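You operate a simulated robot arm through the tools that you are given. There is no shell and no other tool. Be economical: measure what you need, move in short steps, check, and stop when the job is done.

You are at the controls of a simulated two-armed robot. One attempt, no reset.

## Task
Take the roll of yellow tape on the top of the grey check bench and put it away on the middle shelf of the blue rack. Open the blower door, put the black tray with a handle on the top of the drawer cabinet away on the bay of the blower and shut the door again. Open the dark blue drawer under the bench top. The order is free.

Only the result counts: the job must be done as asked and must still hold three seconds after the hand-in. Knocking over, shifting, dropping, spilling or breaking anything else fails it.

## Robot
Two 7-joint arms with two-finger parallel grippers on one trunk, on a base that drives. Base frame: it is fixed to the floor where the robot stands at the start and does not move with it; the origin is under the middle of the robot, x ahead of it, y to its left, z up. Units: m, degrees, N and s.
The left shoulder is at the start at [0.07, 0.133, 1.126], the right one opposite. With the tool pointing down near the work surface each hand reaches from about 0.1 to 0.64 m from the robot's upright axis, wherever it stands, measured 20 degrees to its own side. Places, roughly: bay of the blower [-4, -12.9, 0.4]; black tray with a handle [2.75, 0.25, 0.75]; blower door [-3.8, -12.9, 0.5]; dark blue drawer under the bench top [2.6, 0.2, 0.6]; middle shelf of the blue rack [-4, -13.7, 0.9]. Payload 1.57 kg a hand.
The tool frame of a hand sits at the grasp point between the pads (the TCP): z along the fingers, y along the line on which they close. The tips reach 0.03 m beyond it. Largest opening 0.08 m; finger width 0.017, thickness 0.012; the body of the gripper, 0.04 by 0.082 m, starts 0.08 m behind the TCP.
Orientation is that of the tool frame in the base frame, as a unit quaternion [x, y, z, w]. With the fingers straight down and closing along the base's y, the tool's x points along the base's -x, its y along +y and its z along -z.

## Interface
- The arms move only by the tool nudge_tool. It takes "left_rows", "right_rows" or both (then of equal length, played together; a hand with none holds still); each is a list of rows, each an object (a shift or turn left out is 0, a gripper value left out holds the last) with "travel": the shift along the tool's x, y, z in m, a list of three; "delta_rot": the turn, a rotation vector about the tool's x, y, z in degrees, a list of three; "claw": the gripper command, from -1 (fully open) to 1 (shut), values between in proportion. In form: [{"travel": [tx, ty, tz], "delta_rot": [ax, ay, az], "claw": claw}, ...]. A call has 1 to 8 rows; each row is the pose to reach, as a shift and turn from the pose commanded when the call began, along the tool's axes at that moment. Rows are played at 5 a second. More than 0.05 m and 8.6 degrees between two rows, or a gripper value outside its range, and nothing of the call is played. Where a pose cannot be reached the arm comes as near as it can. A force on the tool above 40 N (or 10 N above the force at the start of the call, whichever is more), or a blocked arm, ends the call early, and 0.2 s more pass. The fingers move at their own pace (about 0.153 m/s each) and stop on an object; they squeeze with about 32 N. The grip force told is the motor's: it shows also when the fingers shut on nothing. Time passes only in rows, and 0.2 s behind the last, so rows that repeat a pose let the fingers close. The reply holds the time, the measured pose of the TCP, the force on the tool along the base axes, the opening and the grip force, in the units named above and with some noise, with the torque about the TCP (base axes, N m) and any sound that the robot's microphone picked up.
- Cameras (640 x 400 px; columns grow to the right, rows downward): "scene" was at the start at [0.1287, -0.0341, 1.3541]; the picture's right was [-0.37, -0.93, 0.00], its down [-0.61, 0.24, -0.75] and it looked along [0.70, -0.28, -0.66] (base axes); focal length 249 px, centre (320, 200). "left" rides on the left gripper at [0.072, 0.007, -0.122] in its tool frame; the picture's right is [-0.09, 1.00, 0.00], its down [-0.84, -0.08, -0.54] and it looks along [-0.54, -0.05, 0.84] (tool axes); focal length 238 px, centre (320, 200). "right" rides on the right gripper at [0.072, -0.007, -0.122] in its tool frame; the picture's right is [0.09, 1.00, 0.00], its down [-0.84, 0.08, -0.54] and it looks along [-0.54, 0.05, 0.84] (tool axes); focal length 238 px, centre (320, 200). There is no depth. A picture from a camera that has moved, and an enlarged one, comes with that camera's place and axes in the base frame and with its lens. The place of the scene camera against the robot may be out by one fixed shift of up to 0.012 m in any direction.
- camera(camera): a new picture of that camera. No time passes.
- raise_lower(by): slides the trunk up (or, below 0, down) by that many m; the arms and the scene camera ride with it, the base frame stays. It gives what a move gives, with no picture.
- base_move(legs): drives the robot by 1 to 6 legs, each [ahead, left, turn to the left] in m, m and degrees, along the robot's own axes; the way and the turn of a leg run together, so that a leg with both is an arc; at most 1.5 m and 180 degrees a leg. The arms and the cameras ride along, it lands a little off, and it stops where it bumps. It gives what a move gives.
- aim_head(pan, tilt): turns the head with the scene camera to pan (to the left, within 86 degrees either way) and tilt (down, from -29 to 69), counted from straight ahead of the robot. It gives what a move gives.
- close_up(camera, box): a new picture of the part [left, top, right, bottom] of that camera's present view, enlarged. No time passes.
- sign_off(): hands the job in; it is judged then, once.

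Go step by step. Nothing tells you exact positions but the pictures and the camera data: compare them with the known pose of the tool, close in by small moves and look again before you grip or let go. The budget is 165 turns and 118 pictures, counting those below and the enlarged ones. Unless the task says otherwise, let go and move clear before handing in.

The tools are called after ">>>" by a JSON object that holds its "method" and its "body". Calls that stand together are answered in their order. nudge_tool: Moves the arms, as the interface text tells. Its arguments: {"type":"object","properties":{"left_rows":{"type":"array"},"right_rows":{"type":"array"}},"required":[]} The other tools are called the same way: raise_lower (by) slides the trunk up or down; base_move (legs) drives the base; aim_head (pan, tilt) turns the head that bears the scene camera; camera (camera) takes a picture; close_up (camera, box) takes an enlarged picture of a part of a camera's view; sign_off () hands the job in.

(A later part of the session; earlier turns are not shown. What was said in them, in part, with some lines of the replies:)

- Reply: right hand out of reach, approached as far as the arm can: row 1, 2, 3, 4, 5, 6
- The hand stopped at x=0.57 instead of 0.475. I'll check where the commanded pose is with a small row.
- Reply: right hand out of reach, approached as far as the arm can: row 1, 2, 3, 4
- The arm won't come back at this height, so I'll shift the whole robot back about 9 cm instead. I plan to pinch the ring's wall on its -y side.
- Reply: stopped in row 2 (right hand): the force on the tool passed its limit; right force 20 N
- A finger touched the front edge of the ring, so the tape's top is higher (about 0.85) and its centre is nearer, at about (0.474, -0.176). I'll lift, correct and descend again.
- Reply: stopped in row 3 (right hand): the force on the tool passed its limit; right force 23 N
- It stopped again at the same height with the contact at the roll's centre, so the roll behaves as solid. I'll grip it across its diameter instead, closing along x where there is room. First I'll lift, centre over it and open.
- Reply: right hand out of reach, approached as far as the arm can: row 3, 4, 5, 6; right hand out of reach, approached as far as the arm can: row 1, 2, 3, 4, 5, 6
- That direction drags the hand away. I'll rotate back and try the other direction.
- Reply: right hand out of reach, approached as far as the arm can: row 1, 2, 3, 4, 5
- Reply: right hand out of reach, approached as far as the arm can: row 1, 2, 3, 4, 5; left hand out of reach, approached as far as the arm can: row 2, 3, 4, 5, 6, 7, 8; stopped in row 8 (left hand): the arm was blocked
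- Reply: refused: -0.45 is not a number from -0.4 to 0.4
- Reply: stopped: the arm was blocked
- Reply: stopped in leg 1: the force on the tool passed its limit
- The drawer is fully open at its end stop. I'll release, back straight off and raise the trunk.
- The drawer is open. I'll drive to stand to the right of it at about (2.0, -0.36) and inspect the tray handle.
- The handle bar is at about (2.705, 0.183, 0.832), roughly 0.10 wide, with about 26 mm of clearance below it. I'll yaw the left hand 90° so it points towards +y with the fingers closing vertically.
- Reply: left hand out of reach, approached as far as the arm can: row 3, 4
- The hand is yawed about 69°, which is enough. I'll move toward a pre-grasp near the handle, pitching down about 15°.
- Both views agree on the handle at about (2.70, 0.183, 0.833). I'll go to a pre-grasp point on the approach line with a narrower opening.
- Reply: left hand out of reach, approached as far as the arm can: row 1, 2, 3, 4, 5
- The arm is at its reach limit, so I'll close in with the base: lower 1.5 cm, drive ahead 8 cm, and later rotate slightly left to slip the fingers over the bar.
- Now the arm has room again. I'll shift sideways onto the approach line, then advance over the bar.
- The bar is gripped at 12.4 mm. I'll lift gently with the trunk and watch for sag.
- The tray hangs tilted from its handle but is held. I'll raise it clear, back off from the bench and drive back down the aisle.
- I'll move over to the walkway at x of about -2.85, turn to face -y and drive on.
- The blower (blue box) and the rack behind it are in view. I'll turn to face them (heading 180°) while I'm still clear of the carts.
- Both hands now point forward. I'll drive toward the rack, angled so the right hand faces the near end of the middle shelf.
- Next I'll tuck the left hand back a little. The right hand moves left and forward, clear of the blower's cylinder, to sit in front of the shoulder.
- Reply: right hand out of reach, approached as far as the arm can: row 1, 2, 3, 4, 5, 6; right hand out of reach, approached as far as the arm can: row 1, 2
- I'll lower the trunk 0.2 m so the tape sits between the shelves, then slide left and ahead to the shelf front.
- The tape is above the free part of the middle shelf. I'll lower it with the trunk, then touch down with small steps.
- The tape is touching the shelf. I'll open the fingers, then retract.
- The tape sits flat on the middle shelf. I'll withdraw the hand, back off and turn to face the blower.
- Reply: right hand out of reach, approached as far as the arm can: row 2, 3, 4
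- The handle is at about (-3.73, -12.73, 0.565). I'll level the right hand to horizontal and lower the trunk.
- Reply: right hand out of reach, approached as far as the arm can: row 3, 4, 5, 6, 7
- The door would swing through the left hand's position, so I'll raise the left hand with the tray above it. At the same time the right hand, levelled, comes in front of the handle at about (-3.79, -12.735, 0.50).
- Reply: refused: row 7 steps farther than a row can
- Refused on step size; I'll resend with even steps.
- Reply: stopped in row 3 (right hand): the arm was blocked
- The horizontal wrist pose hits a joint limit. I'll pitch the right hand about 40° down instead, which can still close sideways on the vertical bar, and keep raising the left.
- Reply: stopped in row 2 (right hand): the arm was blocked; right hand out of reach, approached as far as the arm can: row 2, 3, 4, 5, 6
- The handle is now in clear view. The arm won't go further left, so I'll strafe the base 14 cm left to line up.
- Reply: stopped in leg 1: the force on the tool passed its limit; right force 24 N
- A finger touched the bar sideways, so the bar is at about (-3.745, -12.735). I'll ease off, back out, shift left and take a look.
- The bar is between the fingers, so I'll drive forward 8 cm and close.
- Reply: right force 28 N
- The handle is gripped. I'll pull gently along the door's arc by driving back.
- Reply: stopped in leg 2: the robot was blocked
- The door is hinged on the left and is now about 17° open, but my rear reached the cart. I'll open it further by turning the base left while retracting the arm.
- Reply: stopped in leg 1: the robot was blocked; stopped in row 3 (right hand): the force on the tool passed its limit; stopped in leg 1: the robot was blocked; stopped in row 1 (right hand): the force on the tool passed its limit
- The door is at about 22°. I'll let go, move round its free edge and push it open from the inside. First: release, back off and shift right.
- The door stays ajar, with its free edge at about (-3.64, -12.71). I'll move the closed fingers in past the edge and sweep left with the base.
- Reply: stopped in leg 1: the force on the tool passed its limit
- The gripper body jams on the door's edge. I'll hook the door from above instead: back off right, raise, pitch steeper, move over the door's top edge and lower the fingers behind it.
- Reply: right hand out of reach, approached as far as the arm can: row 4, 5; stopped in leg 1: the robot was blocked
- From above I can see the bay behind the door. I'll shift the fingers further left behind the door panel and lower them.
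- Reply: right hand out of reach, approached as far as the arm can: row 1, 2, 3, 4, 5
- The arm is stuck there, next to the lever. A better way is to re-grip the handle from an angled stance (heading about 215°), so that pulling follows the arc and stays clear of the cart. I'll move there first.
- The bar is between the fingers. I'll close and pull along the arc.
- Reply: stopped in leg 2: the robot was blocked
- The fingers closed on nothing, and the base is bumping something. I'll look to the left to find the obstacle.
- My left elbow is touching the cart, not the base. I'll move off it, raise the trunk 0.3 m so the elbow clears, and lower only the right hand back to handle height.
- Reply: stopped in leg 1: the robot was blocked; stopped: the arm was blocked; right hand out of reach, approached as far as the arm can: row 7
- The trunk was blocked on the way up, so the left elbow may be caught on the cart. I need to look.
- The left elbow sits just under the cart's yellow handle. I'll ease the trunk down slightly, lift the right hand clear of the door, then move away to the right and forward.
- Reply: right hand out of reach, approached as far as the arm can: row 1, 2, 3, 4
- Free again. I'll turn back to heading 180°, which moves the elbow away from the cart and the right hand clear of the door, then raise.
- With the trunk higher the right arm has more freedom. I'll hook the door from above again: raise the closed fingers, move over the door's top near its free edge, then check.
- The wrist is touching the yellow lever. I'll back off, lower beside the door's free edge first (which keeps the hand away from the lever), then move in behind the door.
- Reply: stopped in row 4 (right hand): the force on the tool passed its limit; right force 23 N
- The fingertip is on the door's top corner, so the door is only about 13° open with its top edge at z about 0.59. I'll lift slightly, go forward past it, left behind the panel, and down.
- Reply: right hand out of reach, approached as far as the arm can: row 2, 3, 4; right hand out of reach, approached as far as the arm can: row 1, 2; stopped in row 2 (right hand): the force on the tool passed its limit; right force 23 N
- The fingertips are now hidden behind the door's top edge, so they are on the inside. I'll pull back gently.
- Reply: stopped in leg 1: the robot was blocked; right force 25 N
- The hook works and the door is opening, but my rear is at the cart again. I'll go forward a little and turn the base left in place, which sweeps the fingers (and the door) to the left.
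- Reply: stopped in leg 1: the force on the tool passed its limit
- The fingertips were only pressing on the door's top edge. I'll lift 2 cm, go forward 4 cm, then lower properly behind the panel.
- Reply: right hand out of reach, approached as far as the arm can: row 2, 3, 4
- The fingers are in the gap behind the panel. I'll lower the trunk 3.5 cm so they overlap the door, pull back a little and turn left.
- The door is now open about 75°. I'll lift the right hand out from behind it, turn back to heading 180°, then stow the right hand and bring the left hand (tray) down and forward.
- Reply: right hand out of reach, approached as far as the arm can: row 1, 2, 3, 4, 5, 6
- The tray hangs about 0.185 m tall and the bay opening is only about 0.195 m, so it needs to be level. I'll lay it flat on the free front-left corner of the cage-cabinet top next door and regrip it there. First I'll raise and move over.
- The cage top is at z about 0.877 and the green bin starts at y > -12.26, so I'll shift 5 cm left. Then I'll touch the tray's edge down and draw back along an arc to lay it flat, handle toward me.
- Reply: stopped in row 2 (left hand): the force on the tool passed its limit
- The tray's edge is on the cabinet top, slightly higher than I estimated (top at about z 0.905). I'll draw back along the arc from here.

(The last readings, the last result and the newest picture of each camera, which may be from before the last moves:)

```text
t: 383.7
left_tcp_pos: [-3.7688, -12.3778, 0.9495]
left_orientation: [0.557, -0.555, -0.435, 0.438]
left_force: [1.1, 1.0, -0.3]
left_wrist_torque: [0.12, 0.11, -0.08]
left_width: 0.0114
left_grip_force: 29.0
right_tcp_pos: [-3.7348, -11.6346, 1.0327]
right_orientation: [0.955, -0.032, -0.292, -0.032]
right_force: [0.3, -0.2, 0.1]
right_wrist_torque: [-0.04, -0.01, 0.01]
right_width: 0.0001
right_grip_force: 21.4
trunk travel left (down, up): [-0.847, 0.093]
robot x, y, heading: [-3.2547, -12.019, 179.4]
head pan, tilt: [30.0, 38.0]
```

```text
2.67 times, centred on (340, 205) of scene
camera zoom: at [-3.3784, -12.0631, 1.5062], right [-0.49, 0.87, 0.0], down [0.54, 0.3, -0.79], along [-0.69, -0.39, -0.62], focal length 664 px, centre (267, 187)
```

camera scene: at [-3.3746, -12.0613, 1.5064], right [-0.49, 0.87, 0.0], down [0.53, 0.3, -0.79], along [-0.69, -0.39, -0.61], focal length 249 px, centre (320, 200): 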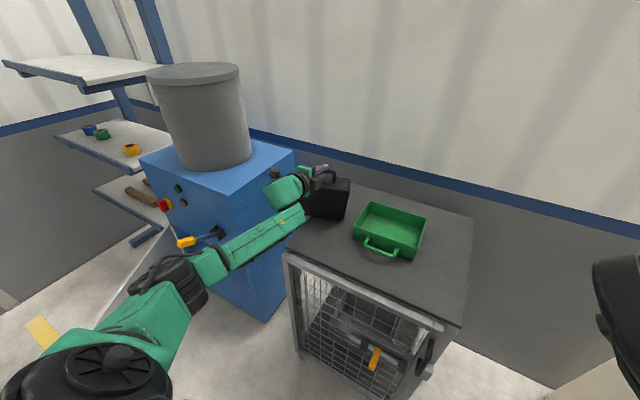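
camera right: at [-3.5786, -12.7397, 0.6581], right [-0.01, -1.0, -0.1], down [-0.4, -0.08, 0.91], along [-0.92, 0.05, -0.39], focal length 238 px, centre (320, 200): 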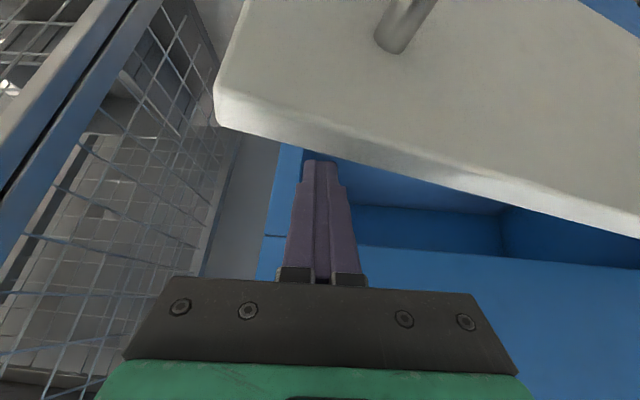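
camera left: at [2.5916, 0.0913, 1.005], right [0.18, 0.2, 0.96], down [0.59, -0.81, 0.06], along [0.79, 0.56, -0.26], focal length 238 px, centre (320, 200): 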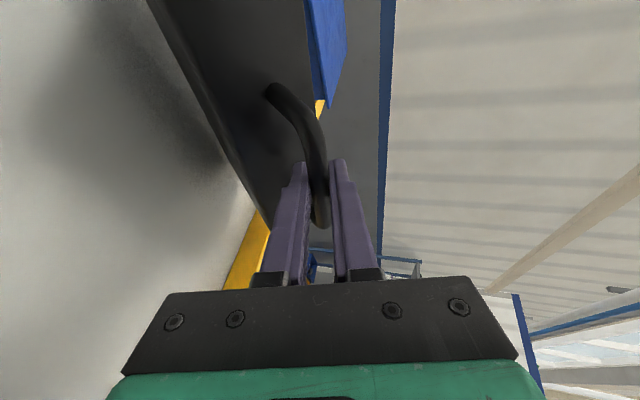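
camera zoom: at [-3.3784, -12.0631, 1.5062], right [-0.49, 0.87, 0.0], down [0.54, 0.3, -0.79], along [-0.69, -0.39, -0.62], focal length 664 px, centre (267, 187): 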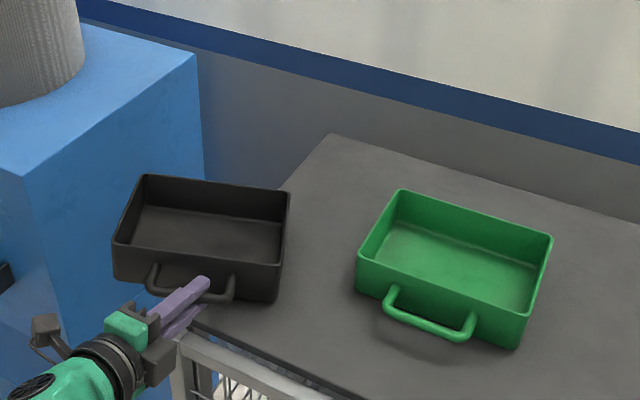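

The tray is flat now but overhangs the cabinet's left edge. I'll drag it about 7 cm to the right so it is supported before letting go.

>>> {"method": "nudge_tool", "body": {"left_rows": [{"travel": [-0.025, -0.004, -0.01]}, {"travel": [-0.05, -0.008, -0.02]}, {"travel": [-0.078, -0.012, -0.027]}, {"travel": [-0.078, -0.018, -0.027]}]}}

>>> {"method": "close_up", "body": {"camera": "scene", "box": [220, 130, 460, 280]}}

```text
t: 384.7
left_tcp_pos: [-3.7398, -12.3004, 0.9396]
left_orientation: [0.555, -0.555, -0.437, 0.439]
left_force: [-1.1, 0.1, 3.1]
left_wrist_torque: [0.44, 0.24, 0.03]
left_width: 0.0114
left_grip_force: 28.8
right_tcp_pos: [-3.736, -11.6341, 1.0313]
right_orientation: [0.955, -0.033, -0.294, -0.033]
right_force: [-0.2, 0.9, -0.3]
right_wrist_torque: [0.0, 0.02, 0.01]
right_width: 0.0
right_grip_force: 21.8
trunk travel left (down, up): [-0.847, 0.093]
robot x, y, heading: [-3.252, -12.0174, 179.6]
head pan, tilt: [30.0, 38.0]
```

```text
2.67 times, centred on (340, 205) of scene
camera zoom: at [-3.3778, -12.0631, 1.5063], right [-0.49, 0.87, 0.0], down [0.54, 0.3, -0.79], along [-0.69, -0.39, -0.62], focal length 664 px, centre (267, 187)
```

zoom: 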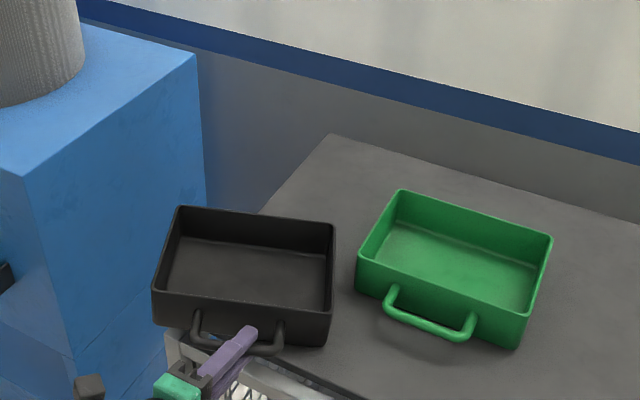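

The tray now rests flat on the cabinet top. I'll let go, back off, turn the hand about 18° left and level it so the fingers line up with the left arm of the loop handle.

>>> {"method": "nudge_tool", "body": {"left_rows": [{"claw": 0.35}, {"claw": 0.3}, {"travel": [0, 0, -0.02]}, {"travel": [0, 0, -0.04]}, {"travel": [0.007, -0.004, -0.038], "delta_rot": [-4.7, 6, -0.7]}, {"travel": [0.014, -0.008, -0.037], "delta_rot": [-9.4, 12, -1.5]}, {"travel": [0.02, -0.011, -0.0367], "delta_rot": [-14, 18, -2.2]}, {"travel": [0.02, -0.011, -0.0367], "delta_rot": [-14, 18, -2.2]}]}}

>>> {"method": "camera", "body": {"camera": "left"}}

```text
t: 386.2
left_tcp_pos: [-3.7059, -12.3482, 0.9534]
left_orientation: [0.512, -0.485, -0.401, 0.584]
left_force: [-0.1, -1.1, 0.2]
left_wrist_torque: [0.01, -0.02, -0.02]
left_width: 0.028
left_grip_force: 0.0
right_tcp_pos: [-3.7359, -11.6366, 1.0327]
right_orientation: [0.955, -0.032, -0.293, -0.033]
right_force: [-0.6, 1.0, -0.1]
right_wrist_torque: [0.01, 0.02, -0.02]
right_width: 0.0003
right_grip_force: 21.4
trunk travel left (down, up): [-0.847, 0.093]
robot x, y, heading: [-3.2531, -12.0177, 179.6]
head pan, tilt: [30.0, 38.0]
stopped in row 7 (left hand): the arm was blocked; the commanded pose is now the measured one
```

```text
1 pictures are left
camera left: at [-3.5702, -12.3896, 0.9711], right [-0.05, 0.24, 0.97], down [0.36, 0.91, -0.21], along [-0.93, 0.34, -0.13], focal length 238 px, centre (320, 200)
```

left: 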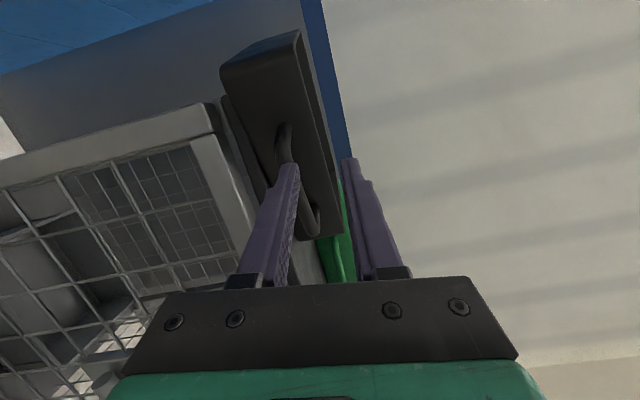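

The hand is level, and the handle's left corner is at about (-3.735, -12.362, 0.936). I'll lower 1.7 cm, shift 1.2 cm left, square the roll, advance 3 cm so the fingers straddle the loop's arm, and close.

>>> {"method": "nudge_tool", "body": {"left_rows": [{"travel": [0.006, -0.009, 0], "delta_rot": [0, 0, -4]}, {"travel": [0.012, -0.0175, 0], "delta_rot": [0, 0, -8]}, {"travel": [0.012, -0.0175, 0.0], "delta_rot": [0, 0, -8]}, {"travel": [0.012, -0.0175, 0.015], "delta_rot": [0, 0, -8]}, {"travel": [0.012, -0.0175, 0.03], "delta_rot": [0, 0, -8]}, {"travel": [0.012, -0.0175, 0.03], "delta_rot": [0, 0, -8], "claw": 1}, {"travel": [0.012, -0.0175, 0.03], "delta_rot": [0, 0, -8], "claw": 1}, {"travel": [0.012, -0.0175, 0.03], "delta_rot": [0, 0, -8], "claw": 1}]}}

```text
t: 388.0
left_tcp_pos: [-3.7305, -12.3657, 0.9384]
left_orientation: [0.545, -0.448, -0.441, 0.554]
left_force: [-0.4, -0.5, 0.5]
left_wrist_torque: [0.13, 0.07, 0.03]
left_width: 0.0116
left_grip_force: 29.3
right_tcp_pos: [-3.7355, -11.6331, 1.0305]
right_orientation: [0.955, -0.033, -0.293, -0.033]
right_force: [-1.3, 0.0, -0.4]
right_wrist_torque: [-0.04, 0.0, 0.0]
right_width: 0.0
right_grip_force: 21.4
trunk travel left (down, up): [-0.847, 0.093]
robot x, y, heading: [-3.2514, -12.0157, 179.6]
head pan, tilt: [30.0, 38.0]
```

>>> {"method": "raise_lower", "body": {"by": 0.05}}

>>> {"method": "nudge_tool", "body": {"left_rows": [{"travel": [0, 0, 0]}]}}

```text
t: 388.9
left_tcp_pos: [-3.7315, -12.3657, 0.9892]
left_orientation: [0.545, -0.448, -0.441, 0.555]
left_force: [0.8, -0.1, -0.5]
left_wrist_torque: [0.06, 0.02, -0.03]
left_width: 0.011
left_grip_force: 28.6
right_tcp_pos: [-3.7354, -11.6344, 1.0809]
right_orientation: [0.955, -0.032, -0.292, -0.033]
right_force: [-0.3, 0.5, -0.3]
right_wrist_torque: [0.01, -0.02, -0.02]
right_width: 0.0
right_grip_force: 21.7
trunk travel left (down, up): [-0.897, 0.043]
robot x, y, heading: [-3.2555, -12.019, 179.8]
head pan, tilt: [30.0, 38.0]
```

```text
t: 389.3
left_tcp_pos: [-3.7312, -12.3661, 0.9888]
left_orientation: [0.546, -0.448, -0.441, 0.554]
left_force: [-0.2, -0.6, -0.8]
left_wrist_torque: [0.08, -0.02, 0.02]
left_width: 0.0111
left_grip_force: 28.8
right_tcp_pos: [-3.735, -11.6342, 1.0819]
right_orientation: [0.955, -0.033, -0.291, -0.033]
right_force: [0.0, -0.8, -1.2]
right_wrist_torque: [0.0, 0.0, 0.0]
right_width: 0.0001
right_grip_force: 21.5
trunk travel left (down, up): [-0.897, 0.043]
robot x, y, heading: [-3.2535, -12.0171, 179.3]
head pan, tilt: [30.0, 38.0]
```

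The tray still sags on its handle. A firmer hold is to pinch its side wall with the right hand, fingers pointing steeply down and closing sideways. I'll set the tray back down flat, release it with the left hand and back off.

>>> {"method": "raise_lower", "body": {"by": -0.051}}

>>> {"method": "nudge_tool", "body": {"left_rows": [{"claw": 0.3}, {"claw": 0.0}, {"travel": [0, 0, -0.03]}, {"travel": [0, 0, -0.06]}, {"travel": [0, 0, -0.06]}]}}

>>> {"method": "base_move", "body": {"legs": [[-0.3, 0, 0]]}}

```text
t: 390.3
left_tcp_pos: [-3.7309, -12.3649, 0.9379]
left_orientation: [0.545, -0.448, -0.441, 0.555]
left_force: [0.0, 0.7, -0.2]
left_wrist_torque: [-0.01, 0.02, -0.04]
left_width: 0.0001
left_grip_force: 21.3
right_tcp_pos: [-3.7359, -11.6341, 1.0297]
right_orientation: [0.955, -0.033, -0.293, -0.033]
right_force: [-0.1, -0.1, 0.6]
right_wrist_torque: [-0.03, -0.02, 0.02]
right_width: 0.0
right_grip_force: 21.2
trunk travel left (down, up): [-0.846, 0.094]
robot x, y, heading: [-3.2531, -12.0181, 179.8]
head pan, tilt: [30.0, 38.0]
```

```text
t: 391.5
left_tcp_pos: [-3.6786, -12.3578, 0.9423]
left_orientation: [0.536, -0.451, -0.441, 0.561]
left_force: [0.3, 0.5, -0.8]
left_wrist_torque: [-0.01, -0.04, -0.03]
left_width: 0.0402
left_grip_force: 0.0
right_tcp_pos: [-3.736, -11.6345, 1.0302]
right_orientation: [0.955, -0.033, -0.293, -0.034]
right_force: [-0.2, -0.3, -0.8]
right_wrist_torque: [-0.01, -0.04, -0.04]
right_width: 0.0
right_grip_force: 21.1
trunk travel left (down, up): [-0.846, 0.094]
robot x, y, heading: [-3.2525, -12.0199, 179.6]
head pan, tilt: [30.0, 38.0]
```

```text
t: 393.5
left_tcp_pos: [-3.3774, -12.3581, 0.9388]
left_orientation: [0.536, -0.457, -0.441, 0.557]
left_force: [0.3, 0.8, -0.7]
left_wrist_torque: [-0.02, 0.01, -0.02]
left_width: 0.0397
left_grip_force: 0.0
right_tcp_pos: [-3.4347, -11.6351, 1.0289]
right_orientation: [0.955, -0.035, -0.292, -0.034]
right_force: [-0.3, 0.1, 0.4]
right_wrist_torque: [0.0, 0.01, 0.0]
right_width: 0.0
right_grip_force: 20.9
trunk travel left (down, up): [-0.846, 0.094]
robot x, y, heading: [-2.9538, -12.0174, 179.3]
head pan, tilt: [30.0, 38.0]
```

The bar slipped out of the left fingers during lowering, so I need to see where the tray lies. I'll use my last picture on it.

>>> {"method": "close_up", "body": {"camera": "scene", "box": [160, 90, 480, 290]}}

```text
2.00 times, centred on (320, 190) of scene
camera zoom: at [-3.0804, -12.0655, 1.505], right [-0.49, 0.87, 0.0], down [0.54, 0.3, -0.79], along [-0.69, -0.38, -0.62], focal length 498 px, centre (320, 220)
```

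zoom: 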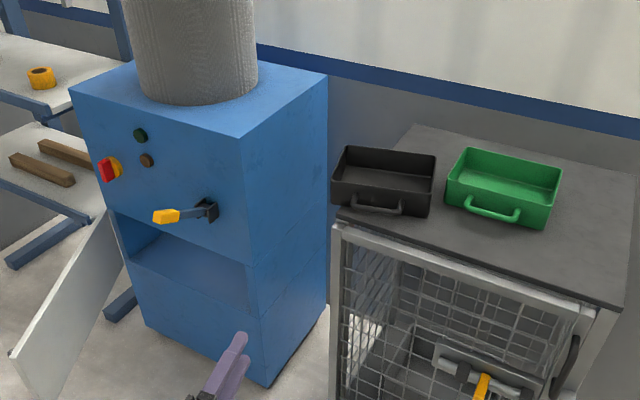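

The tray is upright and stable on the cabinet top, the door is wide open and the tape is on its shelf. From here I work from numbers. The tray's left wall runs from (-3.799, -12.435) to (-3.927, -12.464), with its rim at z about 0.966. I'll centre the right hand in front and turn to match the tray's direction.

>>> {"method": "nudge_tool", "body": {"right_rows": [{"travel": [-0.017, 0.038, 0.009], "claw": -1}, {"travel": [-0.034, 0.077, 0.018], "claw": -1}, {"travel": [-0.05, 0.115, 0.027]}, {"travel": [-0.067, 0.153, 0.036]}, {"travel": [-0.084, 0.192, 0.045]}, {"travel": [-0.101, 0.23, 0.0535]}, {"travel": [-0.101, 0.23, 0.0535]}]}}

>>> {"method": "base_move", "body": {"legs": [[0, 0, 25]]}}

```text
t: 395.1
left_tcp_pos: [-3.3762, -12.3576, 0.9397]
left_orientation: [0.534, -0.457, -0.441, 0.558]
left_force: [0.2, -0.9, -0.1]
left_wrist_torque: [0.01, -0.01, 0.02]
left_width: 0.0399
left_grip_force: 0.1
right_tcp_pos: [-3.6275, -11.8279, 1.0325]
right_orientation: [0.955, -0.035, -0.292, -0.034]
right_force: [0.8, 0.6, -1.3]
right_wrist_torque: [-0.01, 0.01, 0.0]
right_width: 0.0802
right_grip_force: 0.1
right hand out of reach, approached as far as the arm can: row 2, 3, 4, 5, 6, 7
trunk travel left (down, up): [-0.846, 0.094]
robot x, y, heading: [-2.9534, -12.0215, 179.0]
head pan, tilt: [30.0, 38.0]
```

```text
t: 396.8
left_tcp_pos: [-3.1957, -12.5043, 0.9412]
left_orientation: [0.621, -0.33, -0.311, 0.639]
left_force: [0.3, -0.2, 0.9]
left_wrist_torque: [0.0, 0.01, -0.01]
left_width: 0.0403
left_grip_force: 0.1
right_tcp_pos: [-3.6456, -12.129, 1.0331]
right_orientation: [0.941, 0.171, -0.291, 0.029]
right_force: [0.2, 0.2, 0.3]
right_wrist_torque: [-0.03, -0.01, 0.01]
right_width: 0.0799
right_grip_force: 0.1
trunk travel left (down, up): [-0.846, 0.094]
robot x, y, heading: [-2.9533, -12.0251, -155.8]
head pan, tilt: [30.0, 38.0]
```

>>> {"method": "base_move", "body": {"legs": [[0, 0.21, 0], [0.3, 0, 0]]}}

```text
t: 400.1
left_tcp_pos: [-3.3781, -12.8241, 0.9403]
left_orientation: [0.621, -0.328, -0.309, 0.641]
left_force: [0.9, 0.4, -0.1]
left_wrist_torque: [-0.01, -0.02, 0.03]
left_width: 0.04
left_grip_force: 0.0
right_tcp_pos: [-3.8276, -12.4528, 1.0341]
right_orientation: [0.94, 0.174, -0.293, 0.032]
right_force: [0.5, 0.7, -0.6]
right_wrist_torque: [0.05, 0.0, -0.02]
right_width: 0.0802
right_grip_force: 0.0
trunk travel left (down, up): [-0.846, 0.094]
robot x, y, heading: [-3.1357, -12.3393, -155.5]
head pan, tilt: [30.0, 38.0]
```

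The hand is over the left wall. I'll lower 8 cm with the trunk and close on it.

>>> {"method": "raise_lower", "body": {"by": -0.08}}

>>> {"method": "nudge_tool", "body": {"right_rows": [{"claw": 0}, {"claw": 1}, {"claw": 1}, {"claw": 1}]}}

```text
t: 401.3
left_tcp_pos: [-3.378, -12.8245, 0.8598]
left_orientation: [0.622, -0.329, -0.309, 0.64]
left_force: [-0.4, -0.6, -0.5]
left_wrist_torque: [-0.04, -0.01, 0.03]
left_width: 0.0401
left_grip_force: 0.1
right_tcp_pos: [-3.8307, -12.453, 0.9522]
right_orientation: [0.94, 0.175, -0.291, 0.032]
right_force: [0.5, 0.2, 0.2]
right_wrist_torque: [0.0, -0.02, -0.04]
right_width: 0.08
right_grip_force: 0.0
trunk travel left (down, up): [-0.766, 0.174]
robot x, y, heading: [-3.1404, -12.3398, -155.5]
head pan, tilt: [30.0, 38.0]
```

```text
t: 402.3
left_tcp_pos: [-3.3782, -12.8247, 0.8595]
left_orientation: [0.622, -0.33, -0.309, 0.64]
left_force: [-0.3, -0.6, 0.4]
left_wrist_torque: [-0.03, 0.03, 0.02]
left_width: 0.0398
left_grip_force: 0.1
right_tcp_pos: [-3.8301, -12.4535, 0.9528]
right_orientation: [0.94, 0.174, -0.292, 0.031]
right_force: [0.2, -0.1, -3.4]
right_wrist_torque: [-0.14, -0.16, 0.0]
right_width: 0.0039
right_grip_force: 25.2
trunk travel left (down, up): [-0.766, 0.174]
robot x, y, heading: [-3.1382, -12.3396, -155.7]
head pan, tilt: [30.0, 38.0]
```

The fingers closed on a 4 mm wall, so the tray is gripped. I'll lift and read the force and torque.

>>> {"method": "raise_lower", "body": {"by": 0.1}}

>>> {"method": "nudge_tool", "body": {"right_rows": [{"travel": [0, 0, 0]}]}}

```text
t: 403.6
left_tcp_pos: [-3.3795, -12.8249, 0.9599]
left_orientation: [0.621, -0.329, -0.309, 0.641]
left_force: [-0.2, -0.8, 0.0]
left_wrist_torque: [0.03, 0.01, -0.01]
left_width: 0.04
left_grip_force: 0.1
right_tcp_pos: [-3.8306, -12.4532, 1.0507]
right_orientation: [0.94, 0.174, -0.292, 0.031]
right_force: [-0.6, -0.1, -2.0]
right_wrist_torque: [-0.14, -0.15, -0.01]
right_width: 0.0038
right_grip_force: 24.5
trunk travel left (down, up): [-0.866, 0.074]
robot x, y, heading: [-3.139, -12.3375, -155.7]
head pan, tilt: [30.0, 38.0]
```

```text
t: 404.0
left_tcp_pos: [-3.378, -12.8244, 0.9592]
left_orientation: [0.622, -0.329, -0.309, 0.64]
left_force: [-0.5, 0.2, -0.3]
left_wrist_torque: [0.03, 0.02, -0.01]
left_width: 0.0401
left_grip_force: 0.1
right_tcp_pos: [-3.8316, -12.4525, 1.0533]
right_orientation: [0.94, 0.174, -0.291, 0.03]
right_force: [-0.3, -0.5, -2.1]
right_wrist_torque: [-0.19, -0.19, -0.01]
right_width: 0.004
right_grip_force: 24.6
trunk travel left (down, up): [-0.866, 0.074]
robot x, y, heading: [-3.1395, -12.3408, -155.8]
head pan, tilt: [30.0, 38.0]
```

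The wall grip holds the tray level (the torque matches its centre). I'll carry it back, turn to heading about 200°, and line up in front of the bay.

>>> {"method": "base_move", "body": {"legs": [[-0.35, 0, 0], [0, 0, -4.2]]}}

>>> {"method": "base_move", "body": {"legs": [[0.317, 0.537, 0]]}}

```text
t: 406.8
left_tcp_pos: [-3.0907, -12.6597, 0.9598]
left_orientation: [0.61, -0.351, -0.333, 0.628]
left_force: [-0.2, -0.2, -0.3]
left_wrist_torque: [0.02, -0.03, -0.03]
left_width: 0.0401
left_grip_force: 0.0
right_tcp_pos: [-3.5134, -12.2565, 1.0529]
right_orientation: [0.946, 0.139, -0.293, 0.02]
right_force: [0.5, -1.2, -2.0]
right_wrist_torque: [-0.15, -0.16, -0.02]
right_width: 0.0038
right_grip_force: 24.9
trunk travel left (down, up): [-0.866, 0.074]
robot x, y, heading: [-2.8179, -12.1939, -159.9]
head pan, tilt: [30.0, 38.0]
```

```text
t: 410.2
left_tcp_pos: [-3.189, -13.274, 0.9598]
left_orientation: [0.61, -0.349, -0.331, 0.63]
left_force: [0.4, 0.1, 0.2]
left_wrist_torque: [-0.01, 0.03, -0.01]
left_width: 0.0397
left_grip_force: 0.0
right_tcp_pos: [-3.6157, -12.8732, 1.0526]
right_orientation: [0.945, 0.142, -0.292, 0.022]
right_force: [0.3, 0.5, -1.5]
right_wrist_torque: [-0.21, -0.1, -0.02]
right_width: 0.0039
right_grip_force: 24.7
trunk travel left (down, up): [-0.866, 0.074]
robot x, y, heading: [-2.9188, -12.8045, -159.3]
head pan, tilt: [30.0, 38.0]
```

To pass the lever safely I'll lower the tray further to the right. First I'll tuck the left hand inward so its elbow stays away from the cart, then move right and lower.

>>> {"method": "base_move", "body": {"legs": [[-0.06, -0.24, 0]]}}

>>> {"method": "nudge_tool", "body": {"left_rows": [{"travel": [-0.045, 0, 0.006]}, {"travel": [-0.09, 0, 0.012]}, {"travel": [-0.135, 0, 0.018]}, {"travel": [-0.175, 0, 0.024]}, {"travel": [-0.175, 0, 0.024]}]}}

>>> {"method": "raise_lower", "body": {"by": -0.4}}

>>> {"method": "raise_lower", "body": {"by": -0.125}}

```text
t: 412.1
left_tcp_pos: [-3.2206, -13.028, 0.9589]
left_orientation: [0.61, -0.35, -0.331, 0.629]
left_force: [0.5, 0.6, -0.3]
left_wrist_torque: [0.01, 0.02, -0.02]
left_width: 0.0401
left_grip_force: 0.2
right_tcp_pos: [-3.6455, -12.6271, 1.0525]
right_orientation: [0.946, 0.141, -0.292, 0.02]
right_force: [1.0, 0.2, -3.0]
right_wrist_torque: [-0.19, -0.17, 0.0]
right_width: 0.0037
right_grip_force: 25.0
trunk travel left (down, up): [-0.866, 0.074]
robot x, y, heading: [-2.9454, -12.5586, -159.4]
head pan, tilt: [30.0, 38.0]
```

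```text
t: 412.6
left_tcp_pos: [-3.2672, -13.0002, 0.9738]
left_orientation: [0.555, -0.411, -0.305, 0.656]
left_force: [-1.0, 0.8, -0.2]
left_wrist_torque: [0.02, 0.01, 0.03]
left_width: 0.0399
left_grip_force: 0.0
right_tcp_pos: [-3.6446, -12.6255, 1.0502]
right_orientation: [0.946, 0.141, -0.29, 0.022]
right_force: [0.6, 0.0, -1.9]
right_wrist_torque: [-0.15, -0.14, -0.02]
right_width: 0.0039
right_grip_force: 24.9
trunk travel left (down, up): [-0.866, 0.074]
robot x, y, heading: [-2.9472, -12.5617, -159.4]
head pan, tilt: [30.0, 38.0]
stopped in row 2 (left hand): the arm was blocked; the commanded pose is now the measured one
```

```text
t: 416.5
left_tcp_pos: [-3.2671, -12.9994, 0.5751]
left_orientation: [0.555, -0.41, -0.307, 0.655]
left_force: [0.6, -0.2, 1.5]
left_wrist_torque: [0.04, -0.01, -0.01]
left_width: 0.0399
left_grip_force: 0.0
right_tcp_pos: [-3.6449, -12.6247, 0.6513]
right_orientation: [0.946, 0.141, -0.292, 0.021]
right_force: [-0.2, -0.2, -2.8]
right_wrist_torque: [-0.18, -0.14, 0.02]
right_width: 0.0037
right_grip_force: 25.0
trunk travel left (down, up): [-0.466, 0.474]
robot x, y, heading: [-2.9448, -12.5611, -159.5]
head pan, tilt: [30.0, 38.0]
```

```text
t: 418.0
left_tcp_pos: [-3.2673, -12.9997, 0.4505]
left_orientation: [0.554, -0.411, -0.306, 0.656]
left_force: [0.2, -0.4, 0.0]
left_wrist_torque: [0.01, 0.03, 0.0]
left_width: 0.0398
left_grip_force: 0.1
right_tcp_pos: [-3.6435, -12.6249, 0.5261]
right_orientation: [0.946, 0.141, -0.292, 0.021]
right_force: [0.3, -0.6, -2.0]
right_wrist_torque: [-0.16, -0.16, 0.01]
right_width: 0.004
right_grip_force: 24.7
trunk travel left (down, up): [-0.341, 0.599]
robot x, y, heading: [-2.9478, -12.5613, -159.6]
head pan, tilt: [30.0, 38.0]
```

The tray is at bay height. I'll slide left in front of the opening, then drive straight in.

>>> {"method": "base_move", "body": {"legs": [[0.045, 0.233, 0]]}}

>>> {"method": "base_move", "body": {"legs": [[0.12, 0, 0]]}}

```text
t: 419.8
left_tcp_pos: [-3.2317, -13.2274, 0.4509]
left_orientation: [0.555, -0.411, -0.308, 0.655]
left_force: [-0.2, 0.2, 0.5]
left_wrist_torque: [-0.03, 0.02, 0.02]
left_width: 0.0402
left_grip_force: 0.0
right_tcp_pos: [-3.6076, -12.8506, 0.5276]
right_orientation: [0.946, 0.138, -0.292, 0.019]
right_force: [0.0, 0.1, -2.7]
right_wrist_torque: [-0.19, -0.17, 0.02]
right_width: 0.004
right_grip_force: 24.9
trunk travel left (down, up): [-0.341, 0.599]
robot x, y, heading: [-2.9117, -12.7879, -159.9]
head pan, tilt: [30.0, 38.0]
```

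```text
t: 421.0
left_tcp_pos: [-3.3459, -13.2694, 0.4506]
left_orientation: [0.554, -0.412, -0.308, 0.655]
left_force: [0.7, -0.1, 0.3]
left_wrist_torque: [0.03, 0.0, 0.03]
left_width: 0.0398
left_grip_force: 0.0
right_tcp_pos: [-3.7199, -12.8915, 0.5266]
right_orientation: [0.946, 0.137, -0.292, 0.02]
right_force: [0.4, -0.2, -2.3]
right_wrist_torque: [-0.17, -0.15, -0.01]
right_width: 0.0038
right_grip_force: 25.0
trunk travel left (down, up): [-0.341, 0.599]
robot x, y, heading: [-3.0215, -12.8295, -160.0]
head pan, tilt: [30.0, 38.0]
```

The far end is inside with no contact. I'll go another 10 cm.

>>> {"method": "base_move", "body": {"legs": [[0.1, 0, 0]]}}

>>> {"method": "raise_lower", "body": {"by": -0.015}}

```text
t: 422.1
left_tcp_pos: [-3.4381, -13.3041, 0.4503]
left_orientation: [0.554, -0.412, -0.308, 0.655]
left_force: [0.1, 0.0, 0.3]
left_wrist_torque: [0.02, 0.02, -0.05]
left_width: 0.04
left_grip_force: 0.0
right_tcp_pos: [-3.8138, -12.9269, 0.5267]
right_orientation: [0.946, 0.138, -0.292, 0.02]
right_force: [-0.8, -0.3, -2.2]
right_wrist_torque: [-0.23, -0.12, -0.01]
right_width: 0.0037
right_grip_force: 24.2
trunk travel left (down, up): [-0.341, 0.599]
robot x, y, heading: [-3.1157, -12.8644, -160.1]
head pan, tilt: [30.0, 38.0]
```

```text
t: 422.8
left_tcp_pos: [-3.4372, -13.3029, 0.4354]
left_orientation: [0.553, -0.412, -0.308, 0.655]
left_force: [0.6, 0.2, 0.2]
left_wrist_torque: [-0.03, -0.02, -0.04]
left_width: 0.0401
left_grip_force: 0.0
right_tcp_pos: [-3.8123, -12.926, 0.511]
right_orientation: [0.946, 0.139, -0.292, 0.02]
right_force: [0.4, -0.1, -2.4]
right_wrist_torque: [-0.2, -0.15, 0.0]
right_width: 0.0038
right_grip_force: 24.6
trunk travel left (down, up): [-0.326, 0.614]
robot x, y, heading: [-3.1169, -12.8598, -160.0]
head pan, tilt: [30.0, 38.0]
```

>>> {"method": "raise_lower", "body": {"by": -0.012}}

>>> {"method": "raise_lower", "body": {"by": -0.01}}

>>> {"method": "raise_lower", "body": {"by": -0.008}}

```text
t: 423.4
left_tcp_pos: [-3.4381, -13.3029, 0.4246]
left_orientation: [0.554, -0.412, -0.308, 0.655]
left_force: [-0.3, 0.2, -0.2]
left_wrist_torque: [-0.01, 0.0, 0.02]
left_width: 0.0399
left_grip_force: 0.0
right_tcp_pos: [-3.8138, -12.9268, 0.5009]
right_orientation: [0.946, 0.139, -0.292, 0.021]
right_force: [-0.3, -0.3, -2.3]
right_wrist_torque: [-0.17, -0.14, 0.04]
right_width: 0.0038
right_grip_force: 24.5
trunk travel left (down, up): [-0.314, 0.626]
robot x, y, heading: [-3.116, -12.8632, -160.0]
head pan, tilt: [30.0, 38.0]
```

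```text
t: 423.9
left_tcp_pos: [-3.4377, -13.3041, 0.4132]
left_orientation: [0.553, -0.411, -0.308, 0.656]
left_force: [1.9, 0.5, -0.7]
left_wrist_torque: [-0.02, 0.02, 0.02]
left_width: 0.0399
left_grip_force: 0.0
right_tcp_pos: [-3.8131, -12.9263, 0.4898]
right_orientation: [0.946, 0.138, -0.292, 0.021]
right_force: [0.0, 0.4, -3.1]
right_wrist_torque: [-0.2, -0.14, -0.03]
right_width: 0.0039
right_grip_force: 23.8
trunk travel left (down, up): [-0.304, 0.636]
robot x, y, heading: [-3.1159, -12.8641, -160.0]
head pan, tilt: [30.0, 38.0]
```

```text
t: 424.5
left_tcp_pos: [-3.4366, -13.3031, 0.4063]
left_orientation: [0.553, -0.412, -0.308, 0.655]
left_force: [-0.3, -0.5, -0.4]
left_wrist_torque: [0.03, -0.04, -0.03]
left_width: 0.04
left_grip_force: 0.1
right_tcp_pos: [-3.8124, -12.9251, 0.482]
right_orientation: [0.946, 0.139, -0.291, 0.021]
right_force: [0.1, 0.4, -2.1]
right_wrist_torque: [-0.16, -0.13, 0.01]
right_width: 0.0037
right_grip_force: 24.6
trunk travel left (down, up): [-0.296, 0.644]
robot x, y, heading: [-3.1158, -12.866, -159.7]
head pan, tilt: [30.0, 38.0]
```

>>> {"method": "raise_lower", "body": {"by": -0.01}}

>>> {"method": "raise_lower", "body": {"by": -0.01}}

>>> {"method": "raise_lower", "body": {"by": -0.01}}

>>> {"method": "raise_lower", "body": {"by": -0.008}}

```text
t: 425.1
left_tcp_pos: [-3.4376, -13.3036, 0.3957]
left_orientation: [0.553, -0.412, -0.309, 0.656]
left_force: [0.0, 0.6, -0.1]
left_wrist_torque: [-0.03, -0.03, -0.02]
left_width: 0.0398
left_grip_force: 0.0
right_tcp_pos: [-3.8136, -12.9271, 0.4718]
right_orientation: [0.946, 0.138, -0.292, 0.02]
right_force: [0.1, -0.3, -2.7]
right_wrist_torque: [-0.18, -0.12, 0.04]
right_width: 0.004
right_grip_force: 24.2
trunk travel left (down, up): [-0.286, 0.654]
robot x, y, heading: [-3.1188, -12.864, -159.9]
head pan, tilt: [30.0, 38.0]
```

```text
t: 425.7
left_tcp_pos: [-3.4388, -13.3039, 0.3849]
left_orientation: [0.554, -0.413, -0.307, 0.655]
left_force: [0.3, -0.5, -0.1]
left_wrist_torque: [-0.02, 0.03, -0.01]
left_width: 0.0398
left_grip_force: 0.1
right_tcp_pos: [-3.8137, -12.9258, 0.4627]
right_orientation: [0.946, 0.138, -0.291, 0.02]
right_force: [-0.3, 0.4, -3.0]
right_wrist_torque: [-0.17, -0.15, 0.0]
right_width: 0.0039
right_grip_force: 24.4
trunk travel left (down, up): [-0.276, 0.664]
robot x, y, heading: [-3.1171, -12.8645, -159.8]
head pan, tilt: [30.0, 38.0]
```

```text
t: 426.2
left_tcp_pos: [-3.4364, -13.3031, 0.3774]
left_orientation: [0.553, -0.412, -0.309, 0.655]
left_force: [0.4, 0.7, -1.2]
left_wrist_torque: [-0.02, 0.05, 0.0]
left_width: 0.0403
left_grip_force: 0.0
right_tcp_pos: [-3.8142, -12.9258, 0.4577]
right_orientation: [0.945, 0.139, -0.297, 0.02]
right_force: [-0.7, 0.3, 16.6]
right_wrist_torque: [-0.18, -0.02, -0.02]
right_width: 0.0039
right_grip_force: 24.6
trunk travel left (down, up): [-0.266, 0.674]
robot x, y, heading: [-3.1165, -12.8627, -159.7]
head pan, tilt: [30.0, 38.0]
```

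```text
t: 426.8
left_tcp_pos: [-3.437, -13.3028, 0.369]
left_orientation: [0.552, -0.411, -0.309, 0.656]
left_force: [0.1, 0.5, 0.3]
left_wrist_torque: [-0.02, 0.0, 0.04]
left_width: 0.0402
left_grip_force: 0.0
right_tcp_pos: [-3.8134, -12.9257, 0.4467]
right_orientation: [0.945, 0.139, -0.294, 0.021]
right_force: [-1.9, -0.8, 15.6]
right_wrist_torque: [-0.28, 0.32, 0.03]
right_width: 0.0038
right_grip_force: 24.2
trunk travel left (down, up): [-0.258, 0.682]
robot x, y, heading: [-3.1156, -12.8646, -159.8]
head pan, tilt: [30.0, 38.0]
```

The tray is resting on the bay floor or sill (about 16 N upward). I'll release it, lift the fingers clear of the rim and back out.

>>> {"method": "nudge_tool", "body": {"right_rows": [{"claw": 0.5}, {"claw": 0.1}, {"claw": 0.0}, {"claw": 0.0}]}}

>>> {"method": "raise_lower", "body": {"by": 0.075}}

>>> {"method": "base_move", "body": {"legs": [[-0.16, 0, 0]]}}

```text
t: 427.8
left_tcp_pos: [-3.4376, -13.3021, 0.367]
left_orientation: [0.553, -0.412, -0.308, 0.655]
left_force: [0.1, -1.7, -0.5]
left_wrist_torque: [0.0, 0.01, 0.01]
left_width: 0.0399
left_grip_force: 0.0
right_tcp_pos: [-3.8143, -12.9267, 0.4438]
right_orientation: [0.946, 0.139, -0.291, 0.02]
right_force: [-0.9, 0.2, 0.3]
right_wrist_torque: [0.01, 0.02, -0.01]
right_width: 0.04
right_grip_force: 0.1
trunk travel left (down, up): [-0.258, 0.682]
robot x, y, heading: [-3.1168, -12.8623, -159.9]
head pan, tilt: [30.0, 38.0]
```

```text
t: 428.9
left_tcp_pos: [-3.4383, -13.3035, 0.4423]
left_orientation: [0.553, -0.412, -0.308, 0.655]
left_force: [-0.3, -0.6, -0.7]
left_wrist_torque: [0.0, 0.02, 0.01]
left_width: 0.0398
left_grip_force: 0.0
right_tcp_pos: [-3.8147, -12.9258, 0.5204]
right_orientation: [0.946, 0.138, -0.292, 0.02]
right_force: [-0.7, 0.3, 0.4]
right_wrist_torque: [0.02, 0.03, 0.03]
right_width: 0.0403
right_grip_force: 0.2
trunk travel left (down, up): [-0.333, 0.607]
robot x, y, heading: [-3.1134, -12.8651, -159.6]
head pan, tilt: [30.0, 38.0]
```

```text
t: 430.4
left_tcp_pos: [-3.2883, -13.2485, 0.4433]
left_orientation: [0.553, -0.412, -0.309, 0.655]
left_force: [1.2, -0.8, 0.2]
left_wrist_torque: [-0.02, 0.01, 0.01]
left_width: 0.04
left_grip_force: 0.1
right_tcp_pos: [-3.662, -12.869, 0.5199]
right_orientation: [0.946, 0.137, -0.292, 0.019]
right_force: [0.2, -0.2, 0.7]
right_wrist_torque: [0.02, 0.01, 0.03]
right_width: 0.0401
right_grip_force: 0.1
trunk travel left (down, up): [-0.333, 0.607]
robot x, y, heading: [-2.9632, -12.8113, -159.9]
head pan, tilt: [30.0, 38.0]
```

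Next I'll push the tray fully in with closed fingers on the handle's middle. I'll line up to the right, lower, and push.

>>> {"method": "nudge_tool", "body": {"right_rows": [{"claw": 1}, {"claw": 1}, {"claw": 1}]}}

>>> {"method": "base_move", "body": {"legs": [[-0.02, -0.084, 0]]}}

>>> {"method": "raise_lower", "body": {"by": -0.06}}

>>> {"method": "base_move", "body": {"legs": [[0.08, 0, 0]]}}

```text
t: 431.2
left_tcp_pos: [-3.2873, -13.2481, 0.4415]
left_orientation: [0.554, -0.412, -0.307, 0.655]
left_force: [-0.2, -0.4, 0.3]
left_wrist_torque: [-0.04, 0.01, -0.02]
left_width: 0.0402
left_grip_force: 0.0
right_tcp_pos: [-3.6634, -12.8707, 0.5187]
right_orientation: [0.946, 0.138, -0.291, 0.019]
right_force: [-0.2, 0.1, -0.1]
right_wrist_torque: [-0.04, -0.04, 0.0]
right_width: 0.0002
right_grip_force: 21.0
trunk travel left (down, up): [-0.333, 0.607]
robot x, y, heading: [-2.965, -12.8116, -159.9]
head pan, tilt: [30.0, 38.0]
```

```text
t: 432.2
left_tcp_pos: [-3.296, -13.1615, 0.4434]
left_orientation: [0.552, -0.412, -0.309, 0.656]
left_force: [0.0, 0.1, 0.0]
left_wrist_torque: [0.01, -0.01, 0.04]
left_width: 0.0397
left_grip_force: 0.0
right_tcp_pos: [-3.6719, -12.7855, 0.5202]
right_orientation: [0.946, 0.14, -0.292, 0.021]
right_force: [-0.7, 1.0, 0.6]
right_wrist_torque: [-0.01, 0.0, -0.05]
right_width: 0.0001
right_grip_force: 21.2
trunk travel left (down, up): [-0.333, 0.607]
robot x, y, heading: [-2.9747, -12.7228, -159.8]
head pan, tilt: [30.0, 38.0]
```

```text
t: 433.2
left_tcp_pos: [-3.2961, -13.1621, 0.382]
left_orientation: [0.553, -0.412, -0.308, 0.656]
left_force: [0.8, -0.4, -0.6]
left_wrist_torque: [-0.01, 0.0, 0.0]
left_width: 0.0397
left_grip_force: 0.0
right_tcp_pos: [-3.6719, -12.7862, 0.4608]
right_orientation: [0.946, 0.138, -0.293, 0.02]
right_force: [-0.7, 0.1, 0.5]
right_wrist_torque: [0.01, -0.01, -0.02]
right_width: 0.0001
right_grip_force: 20.5
trunk travel left (down, up): [-0.273, 0.667]
robot x, y, heading: [-2.9755, -12.7242, -159.8]
head pan, tilt: [30.0, 38.0]
```

```text
t: 434.3
left_tcp_pos: [-3.3712, -13.1896, 0.3815]
left_orientation: [0.553, -0.412, -0.307, 0.656]
left_force: [-0.4, -0.1, -0.1]
left_wrist_torque: [-0.02, -0.03, 0.0]
left_width: 0.0401
left_grip_force: 0.1
right_tcp_pos: [-3.7472, -12.8123, 0.4586]
right_orientation: [0.946, 0.138, -0.292, 0.019]
right_force: [0.1, 0.6, 0.9]
right_wrist_torque: [-0.01, -0.01, -0.01]
right_width: 0.0001
right_grip_force: 21.5
trunk travel left (down, up): [-0.273, 0.667]
robot x, y, heading: [-3.0521, -12.7495, -159.6]
head pan, tilt: [30.0, 38.0]
```

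>>> {"method": "base_move", "body": {"legs": [[0.05, 0, 0]]}}

>>> {"method": "base_move", "body": {"legs": [[0.05, 0, 0]]}}

```text
t: 435.2
left_tcp_pos: [-3.4168, -13.2073, 0.3836]
left_orientation: [0.554, -0.412, -0.308, 0.655]
left_force: [-0.5, 0.3, 0.3]
left_wrist_torque: [0.03, -0.02, 0.0]
left_width: 0.0399
left_grip_force: 0.1
right_tcp_pos: [-3.7935, -12.8307, 0.4592]
right_orientation: [0.946, 0.139, -0.292, 0.02]
right_force: [-0.4, 0.7, -0.4]
right_wrist_torque: [0.03, -0.02, 0.05]
right_width: 0.0
right_grip_force: 21.5
trunk travel left (down, up): [-0.273, 0.667]
robot x, y, heading: [-3.0941, -12.7662, -159.8]
head pan, tilt: [30.0, 38.0]
```

```text
t: 436.2
left_tcp_pos: [-3.4661, -13.2235, 0.3819]
left_orientation: [0.553, -0.412, -0.307, 0.655]
left_force: [-0.2, 0.8, 0.5]
left_wrist_torque: [0.03, 0.01, 0.05]
left_width: 0.0401
left_grip_force: 0.1
right_tcp_pos: [-3.84, -12.8478, 0.4575]
right_orientation: [0.946, 0.139, -0.291, 0.021]
right_force: [-0.1, 0.5, -0.2]
right_wrist_torque: [-0.03, -0.01, -0.01]
right_width: 0.0002
right_grip_force: 20.7
trunk travel left (down, up): [-0.273, 0.667]
robot x, y, heading: [-3.1451, -12.7831, -159.9]
head pan, tilt: [30.0, 38.0]
```

>>> {"method": "base_move", "body": {"legs": [[0.03, 0, 0]]}}

```text
t: 437.0
left_tcp_pos: [-3.4929, -13.2354, 0.3829]
left_orientation: [0.554, -0.412, -0.307, 0.655]
left_force: [0.2, -0.5, -0.7]
left_wrist_torque: [0.02, 0.01, -0.01]
left_width: 0.0398
left_grip_force: 0.1
right_tcp_pos: [-3.8689, -12.8581, 0.4568]
right_orientation: [0.946, 0.139, -0.291, 0.021]
right_force: [-0.5, -0.2, 0.0]
right_wrist_torque: [0.01, -0.02, 0.02]
right_width: 0.0001
right_grip_force: 21.5
trunk travel left (down, up): [-0.273, 0.667]
robot x, y, heading: [-3.1738, -12.7928, -160.0]
head pan, tilt: [30.0, 38.0]
```

I'll back out and raise the right hand above door height. The left hand is already on the door's outer side, so I'll use it to push the door shut.

>>> {"method": "base_move", "body": {"legs": [[-0.22, 0, 0]]}}

>>> {"method": "nudge_tool", "body": {"right_rows": [{"travel": [-0.025, 0, -0.04]}, {"travel": [-0.05, 0, -0.08]}, {"travel": [-0.075, 0, -0.12]}, {"travel": [-0.1, 0, -0.16]}, {"travel": [-0.125, 0, -0.2]}, {"travel": [-0.125, 0, -0.2]}], "left_rows": [{"claw": 1}, {"claw": 1}, {"claw": 1}, {"claw": 1}, {"claw": 1}, {"claw": 1}]}}

```text
t: 438.7
left_tcp_pos: [-3.286, -13.1568, 0.3822]
left_orientation: [0.552, -0.413, -0.309, 0.655]
left_force: [0.3, 0.7, -0.6]
left_wrist_torque: [0.0, -0.01, 0.03]
left_width: 0.0397
left_grip_force: 0.0
right_tcp_pos: [-3.6605, -12.7781, 0.4592]
right_orientation: [0.947, 0.137, -0.291, 0.02]
right_force: [-0.6, 0.1, -0.1]
right_wrist_torque: [0.01, 0.06, 0.03]
right_width: 0.0
right_grip_force: 21.5
trunk travel left (down, up): [-0.273, 0.667]
robot x, y, heading: [-2.9618, -12.7192, -159.8]
head pan, tilt: [30.0, 38.0]
```

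```text
t: 440.1
left_tcp_pos: [-3.2872, -13.1581, 0.3831]
left_orientation: [0.552, -0.413, -0.31, 0.655]
left_force: [-0.4, 0.8, -0.6]
left_wrist_torque: [0.0, 0.0, -0.01]
left_width: 0.0002
left_grip_force: 20.8
right_tcp_pos: [-3.6529, -12.7847, 0.6935]
right_orientation: [0.947, 0.135, -0.291, 0.02]
right_force: [0.2, -0.2, -0.1]
right_wrist_torque: [-0.02, 0.0, 0.01]
right_width: 0.0003
right_grip_force: 21.0
trunk travel left (down, up): [-0.273, 0.667]
robot x, y, heading: [-2.9603, -12.7185, -160.0]
head pan, tilt: [30.0, 38.0]
```

I'll stow the right hand back, outward and higher, out of the way of the lever and cage, then turn to heading 180°.

>>> {"method": "nudge_tool", "body": {"right_rows": [{"travel": [0.002, -0.03, -0.036]}, {"travel": [0.004, -0.06, -0.071]}, {"travel": [0.006, -0.09, -0.107]}, {"travel": [0.008, -0.12, -0.142]}, {"travel": [0.01, -0.15, -0.178]}, {"travel": [0.012, -0.18, -0.213]}, {"travel": [0.0145, -0.2, -0.2485]}, {"travel": [0.0145, -0.2, -0.2485]}]}}

>>> {"method": "raise_lower", "body": {"by": 0.1}}

>>> {"method": "base_move", "body": {"legs": [[0, 0, -20]]}}

```text
t: 441.9
left_tcp_pos: [-3.2879, -13.158, 0.3821]
left_orientation: [0.553, -0.412, -0.31, 0.654]
left_force: [0.4, 0.6, 0.3]
left_wrist_torque: [-0.01, 0.03, 0.03]
left_width: 0.0
left_grip_force: 21.4
right_tcp_pos: [-3.5577, -12.5614, 0.8998]
right_orientation: [0.947, 0.137, -0.29, 0.019]
right_force: [-0.6, -0.4, -0.6]
right_wrist_torque: [0.0, -0.03, 0.0]
right_width: 0.0001
right_grip_force: 21.5
trunk travel left (down, up): [-0.273, 0.667]
robot x, y, heading: [-2.9633, -12.7178, -160.0]
head pan, tilt: [30.0, 38.0]
```

```text
t: 443.2
left_tcp_pos: [-3.2862, -13.157, 0.4825]
left_orientation: [0.553, -0.413, -0.309, 0.654]
left_force: [0.1, 0.0, 0.0]
left_wrist_torque: [-0.02, 0.01, 0.03]
left_width: 0.0001
left_grip_force: 21.0
right_tcp_pos: [-3.5587, -12.5618, 0.9999]
right_orientation: [0.947, 0.136, -0.291, 0.02]
right_force: [0.3, -0.7, 0.3]
right_wrist_torque: [0.02, -0.01, 0.01]
right_width: 0.0
right_grip_force: 21.1
trunk travel left (down, up): [-0.373, 0.567]
robot x, y, heading: [-2.9621, -12.718, -160.2]
head pan, tilt: [30.0, 38.0]
```

```text
t: 444.7
left_tcp_pos: [-3.4163, -13.0234, 0.4823]
left_orientation: [0.473, -0.502, -0.417, 0.593]
left_force: [-0.5, -0.2, 0.0]
left_wrist_torque: [-0.02, 0.0, 0.02]
left_width: 0.0
left_grip_force: 21.4
right_tcp_pos: [-3.4702, -12.3686, 1.0003]
right_orientation: [0.956, -0.027, -0.29, -0.03]
right_force: [-0.2, 0.5, 0.3]
right_wrist_torque: [0.01, 0.01, -0.02]
right_width: 0.0
right_grip_force: 21.5
trunk travel left (down, up): [-0.373, 0.567]
robot x, y, heading: [-2.9647, -12.7199, -179.9]
head pan, tilt: [30.0, 38.0]
```

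>>> {"method": "base_move", "body": {"legs": [[0, -0.2, 0]]}}

>>> {"method": "base_move", "body": {"legs": [[0.1, -0.02, 0]]}}

>>> {"method": "base_move", "body": {"legs": [[0.1, 0.0, 0]]}}

```text
t: 446.3
left_tcp_pos: [-3.4165, -12.8203, 0.4831]
left_orientation: [0.472, -0.502, -0.417, 0.593]
left_force: [-0.4, -0.6, 0.5]
left_wrist_torque: [-0.01, 0.01, 0.02]
left_width: 0.0001
left_grip_force: 21.2
right_tcp_pos: [-3.4704, -12.1675, 0.9982]
right_orientation: [0.956, -0.027, -0.29, -0.031]
right_force: [0.1, 0.2, 0.5]
right_wrist_torque: [-0.03, 0.02, -0.03]
right_width: 0.0
right_grip_force: 20.8
trunk travel left (down, up): [-0.373, 0.567]
robot x, y, heading: [-2.967, -12.5191, -180.0]
head pan, tilt: [30.0, 38.0]
```

```text
t: 447.4
left_tcp_pos: [-3.5173, -12.8028, 0.4812]
left_orientation: [0.474, -0.502, -0.416, 0.592]
left_force: [-0.4, -0.5, -1.0]
left_wrist_torque: [0.0, 0.01, 0.02]
left_width: 0.0
left_grip_force: 21.8
right_tcp_pos: [-3.5726, -12.1497, 0.9984]
right_orientation: [0.956, -0.026, -0.29, -0.029]
right_force: [-1.1, -0.1, -0.2]
right_wrist_torque: [0.04, 0.0, 0.02]
right_width: 0.0
right_grip_force: 21.0
trunk travel left (down, up): [-0.373, 0.567]
robot x, y, heading: [-3.0663, -12.5005, -179.5]
head pan, tilt: [30.0, 38.0]
```

```text
t: 448.6
left_tcp_pos: [-3.6175, -12.8032, 0.4818]
left_orientation: [0.474, -0.501, -0.416, 0.592]
left_force: [0.4, 0.2, -0.4]
left_wrist_torque: [0.02, 0.01, -0.01]
left_width: 0.0002
left_grip_force: 21.7
right_tcp_pos: [-3.6729, -12.1486, 0.9993]
right_orientation: [0.956, -0.027, -0.289, -0.031]
right_force: [-0.2, 0.5, 0.0]
right_wrist_torque: [0.03, -0.02, 0.01]
right_width: 0.0002
right_grip_force: 21.6
trunk travel left (down, up): [-0.373, 0.567]
robot x, y, heading: [-3.1618, -12.5009, -179.9]
head pan, tilt: [30.0, 38.0]
```

>>> {"method": "base_move", "body": {"legs": [[0.1, 0.0, 0]]}}

>>> {"method": "base_move", "body": {"legs": [[0.05, 0.0, 0]]}}

```text
t: 449.8
left_tcp_pos: [-3.7209, -12.8026, 0.4828]
left_orientation: [0.474, -0.502, -0.416, 0.592]
left_force: [-0.4, -0.1, -0.4]
left_wrist_torque: [0.02, 0.01, 0.01]
left_width: 0.0002
left_grip_force: 21.7
right_tcp_pos: [-3.7747, -12.1505, 0.999]
right_orientation: [0.956, -0.026, -0.289, -0.03]
right_force: [-0.6, -0.5, 0.0]
right_wrist_torque: [0.03, -0.01, 0.03]
right_width: 0.0
right_grip_force: 20.8
trunk travel left (down, up): [-0.373, 0.567]
robot x, y, heading: [-3.2676, -12.5013, -179.9]
head pan, tilt: [30.0, 38.0]
```

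```text
t: 450.8
left_tcp_pos: [-3.7653, -12.8036, 0.4815]
left_orientation: [0.472, -0.502, -0.416, 0.593]
left_force: [0.0, -0.7, -0.8]
left_wrist_torque: [0.03, -0.03, 0.05]
left_width: 0.0
left_grip_force: 21.5
right_tcp_pos: [-3.8238, -12.1524, 0.9992]
right_orientation: [0.957, -0.026, -0.288, -0.031]
right_force: [-0.7, 0.1, 0.0]
right_wrist_torque: [-0.03, -0.04, 0.01]
right_width: 0.0
right_grip_force: 21.2
trunk travel left (down, up): [-0.373, 0.567]
robot x, y, heading: [-3.3131, -12.4995, -179.7]
head pan, tilt: [30.0, 38.0]
stopped in leg 1: the force on the tool passed its limit (the readings are from after the stop); the commanded pose is now the measured one
```

The push stopped firmly at the closed-door plane (fingertip x about -3.795). I'll back straight away so both hands are clear.

>>> {"method": "base_move", "body": {"legs": [[-0.35, 0, 0]]}}

```text
t: 453.1
left_tcp_pos: [-3.4144, -12.8008, 0.4824]
left_orientation: [0.473, -0.501, -0.417, 0.593]
left_force: [-0.3, 0.6, -1.0]
left_wrist_torque: [0.0, -0.01, 0.03]
left_width: 0.0001
left_grip_force: 21.1
right_tcp_pos: [-3.4701, -12.1494, 1.0]
right_orientation: [0.956, -0.025, -0.289, -0.029]
right_force: [-0.1, 0.0, 0.0]
right_wrist_torque: [0.0, -0.03, 0.0]
right_width: 0.0
right_grip_force: 21.4
trunk travel left (down, up): [-0.373, 0.567]
robot x, y, heading: [-2.965, -12.4963, -179.8]
head pan, tilt: [30.0, 38.0]
```

>>> {"method": "sign_off", "body": {}}

```text
The job is handed in.
```

I've handed the job in, but I ran out of pictures near the end, so the tray and the door were never checked by sight.

- **Tape:** the yellow roll lies flat on the middle shelf of the blue rack, and I saw it there.
- **Drawer:** the dark blue drawer is pulled out to its end stop, and I saw it open.
- **Tray:** I set it in the blower bay by force readings alone, with only part of it inside at first. I then pushed it deeper with closed fingers. No push force showed in the readings, so I can't be sure how far in it went.
- **Blower door:** I pushed it until it stopped firmly at about where its closed face should be. That suggests it is shut, but I didn't see it.
- **Contacts along the way:** my left elbow caught against a cart. My right wrist pressed lightly on the blower's yellow lever. I saw no sign that either one moved. I also laid the tray on top of the cage cabinet for a while to regrip it.
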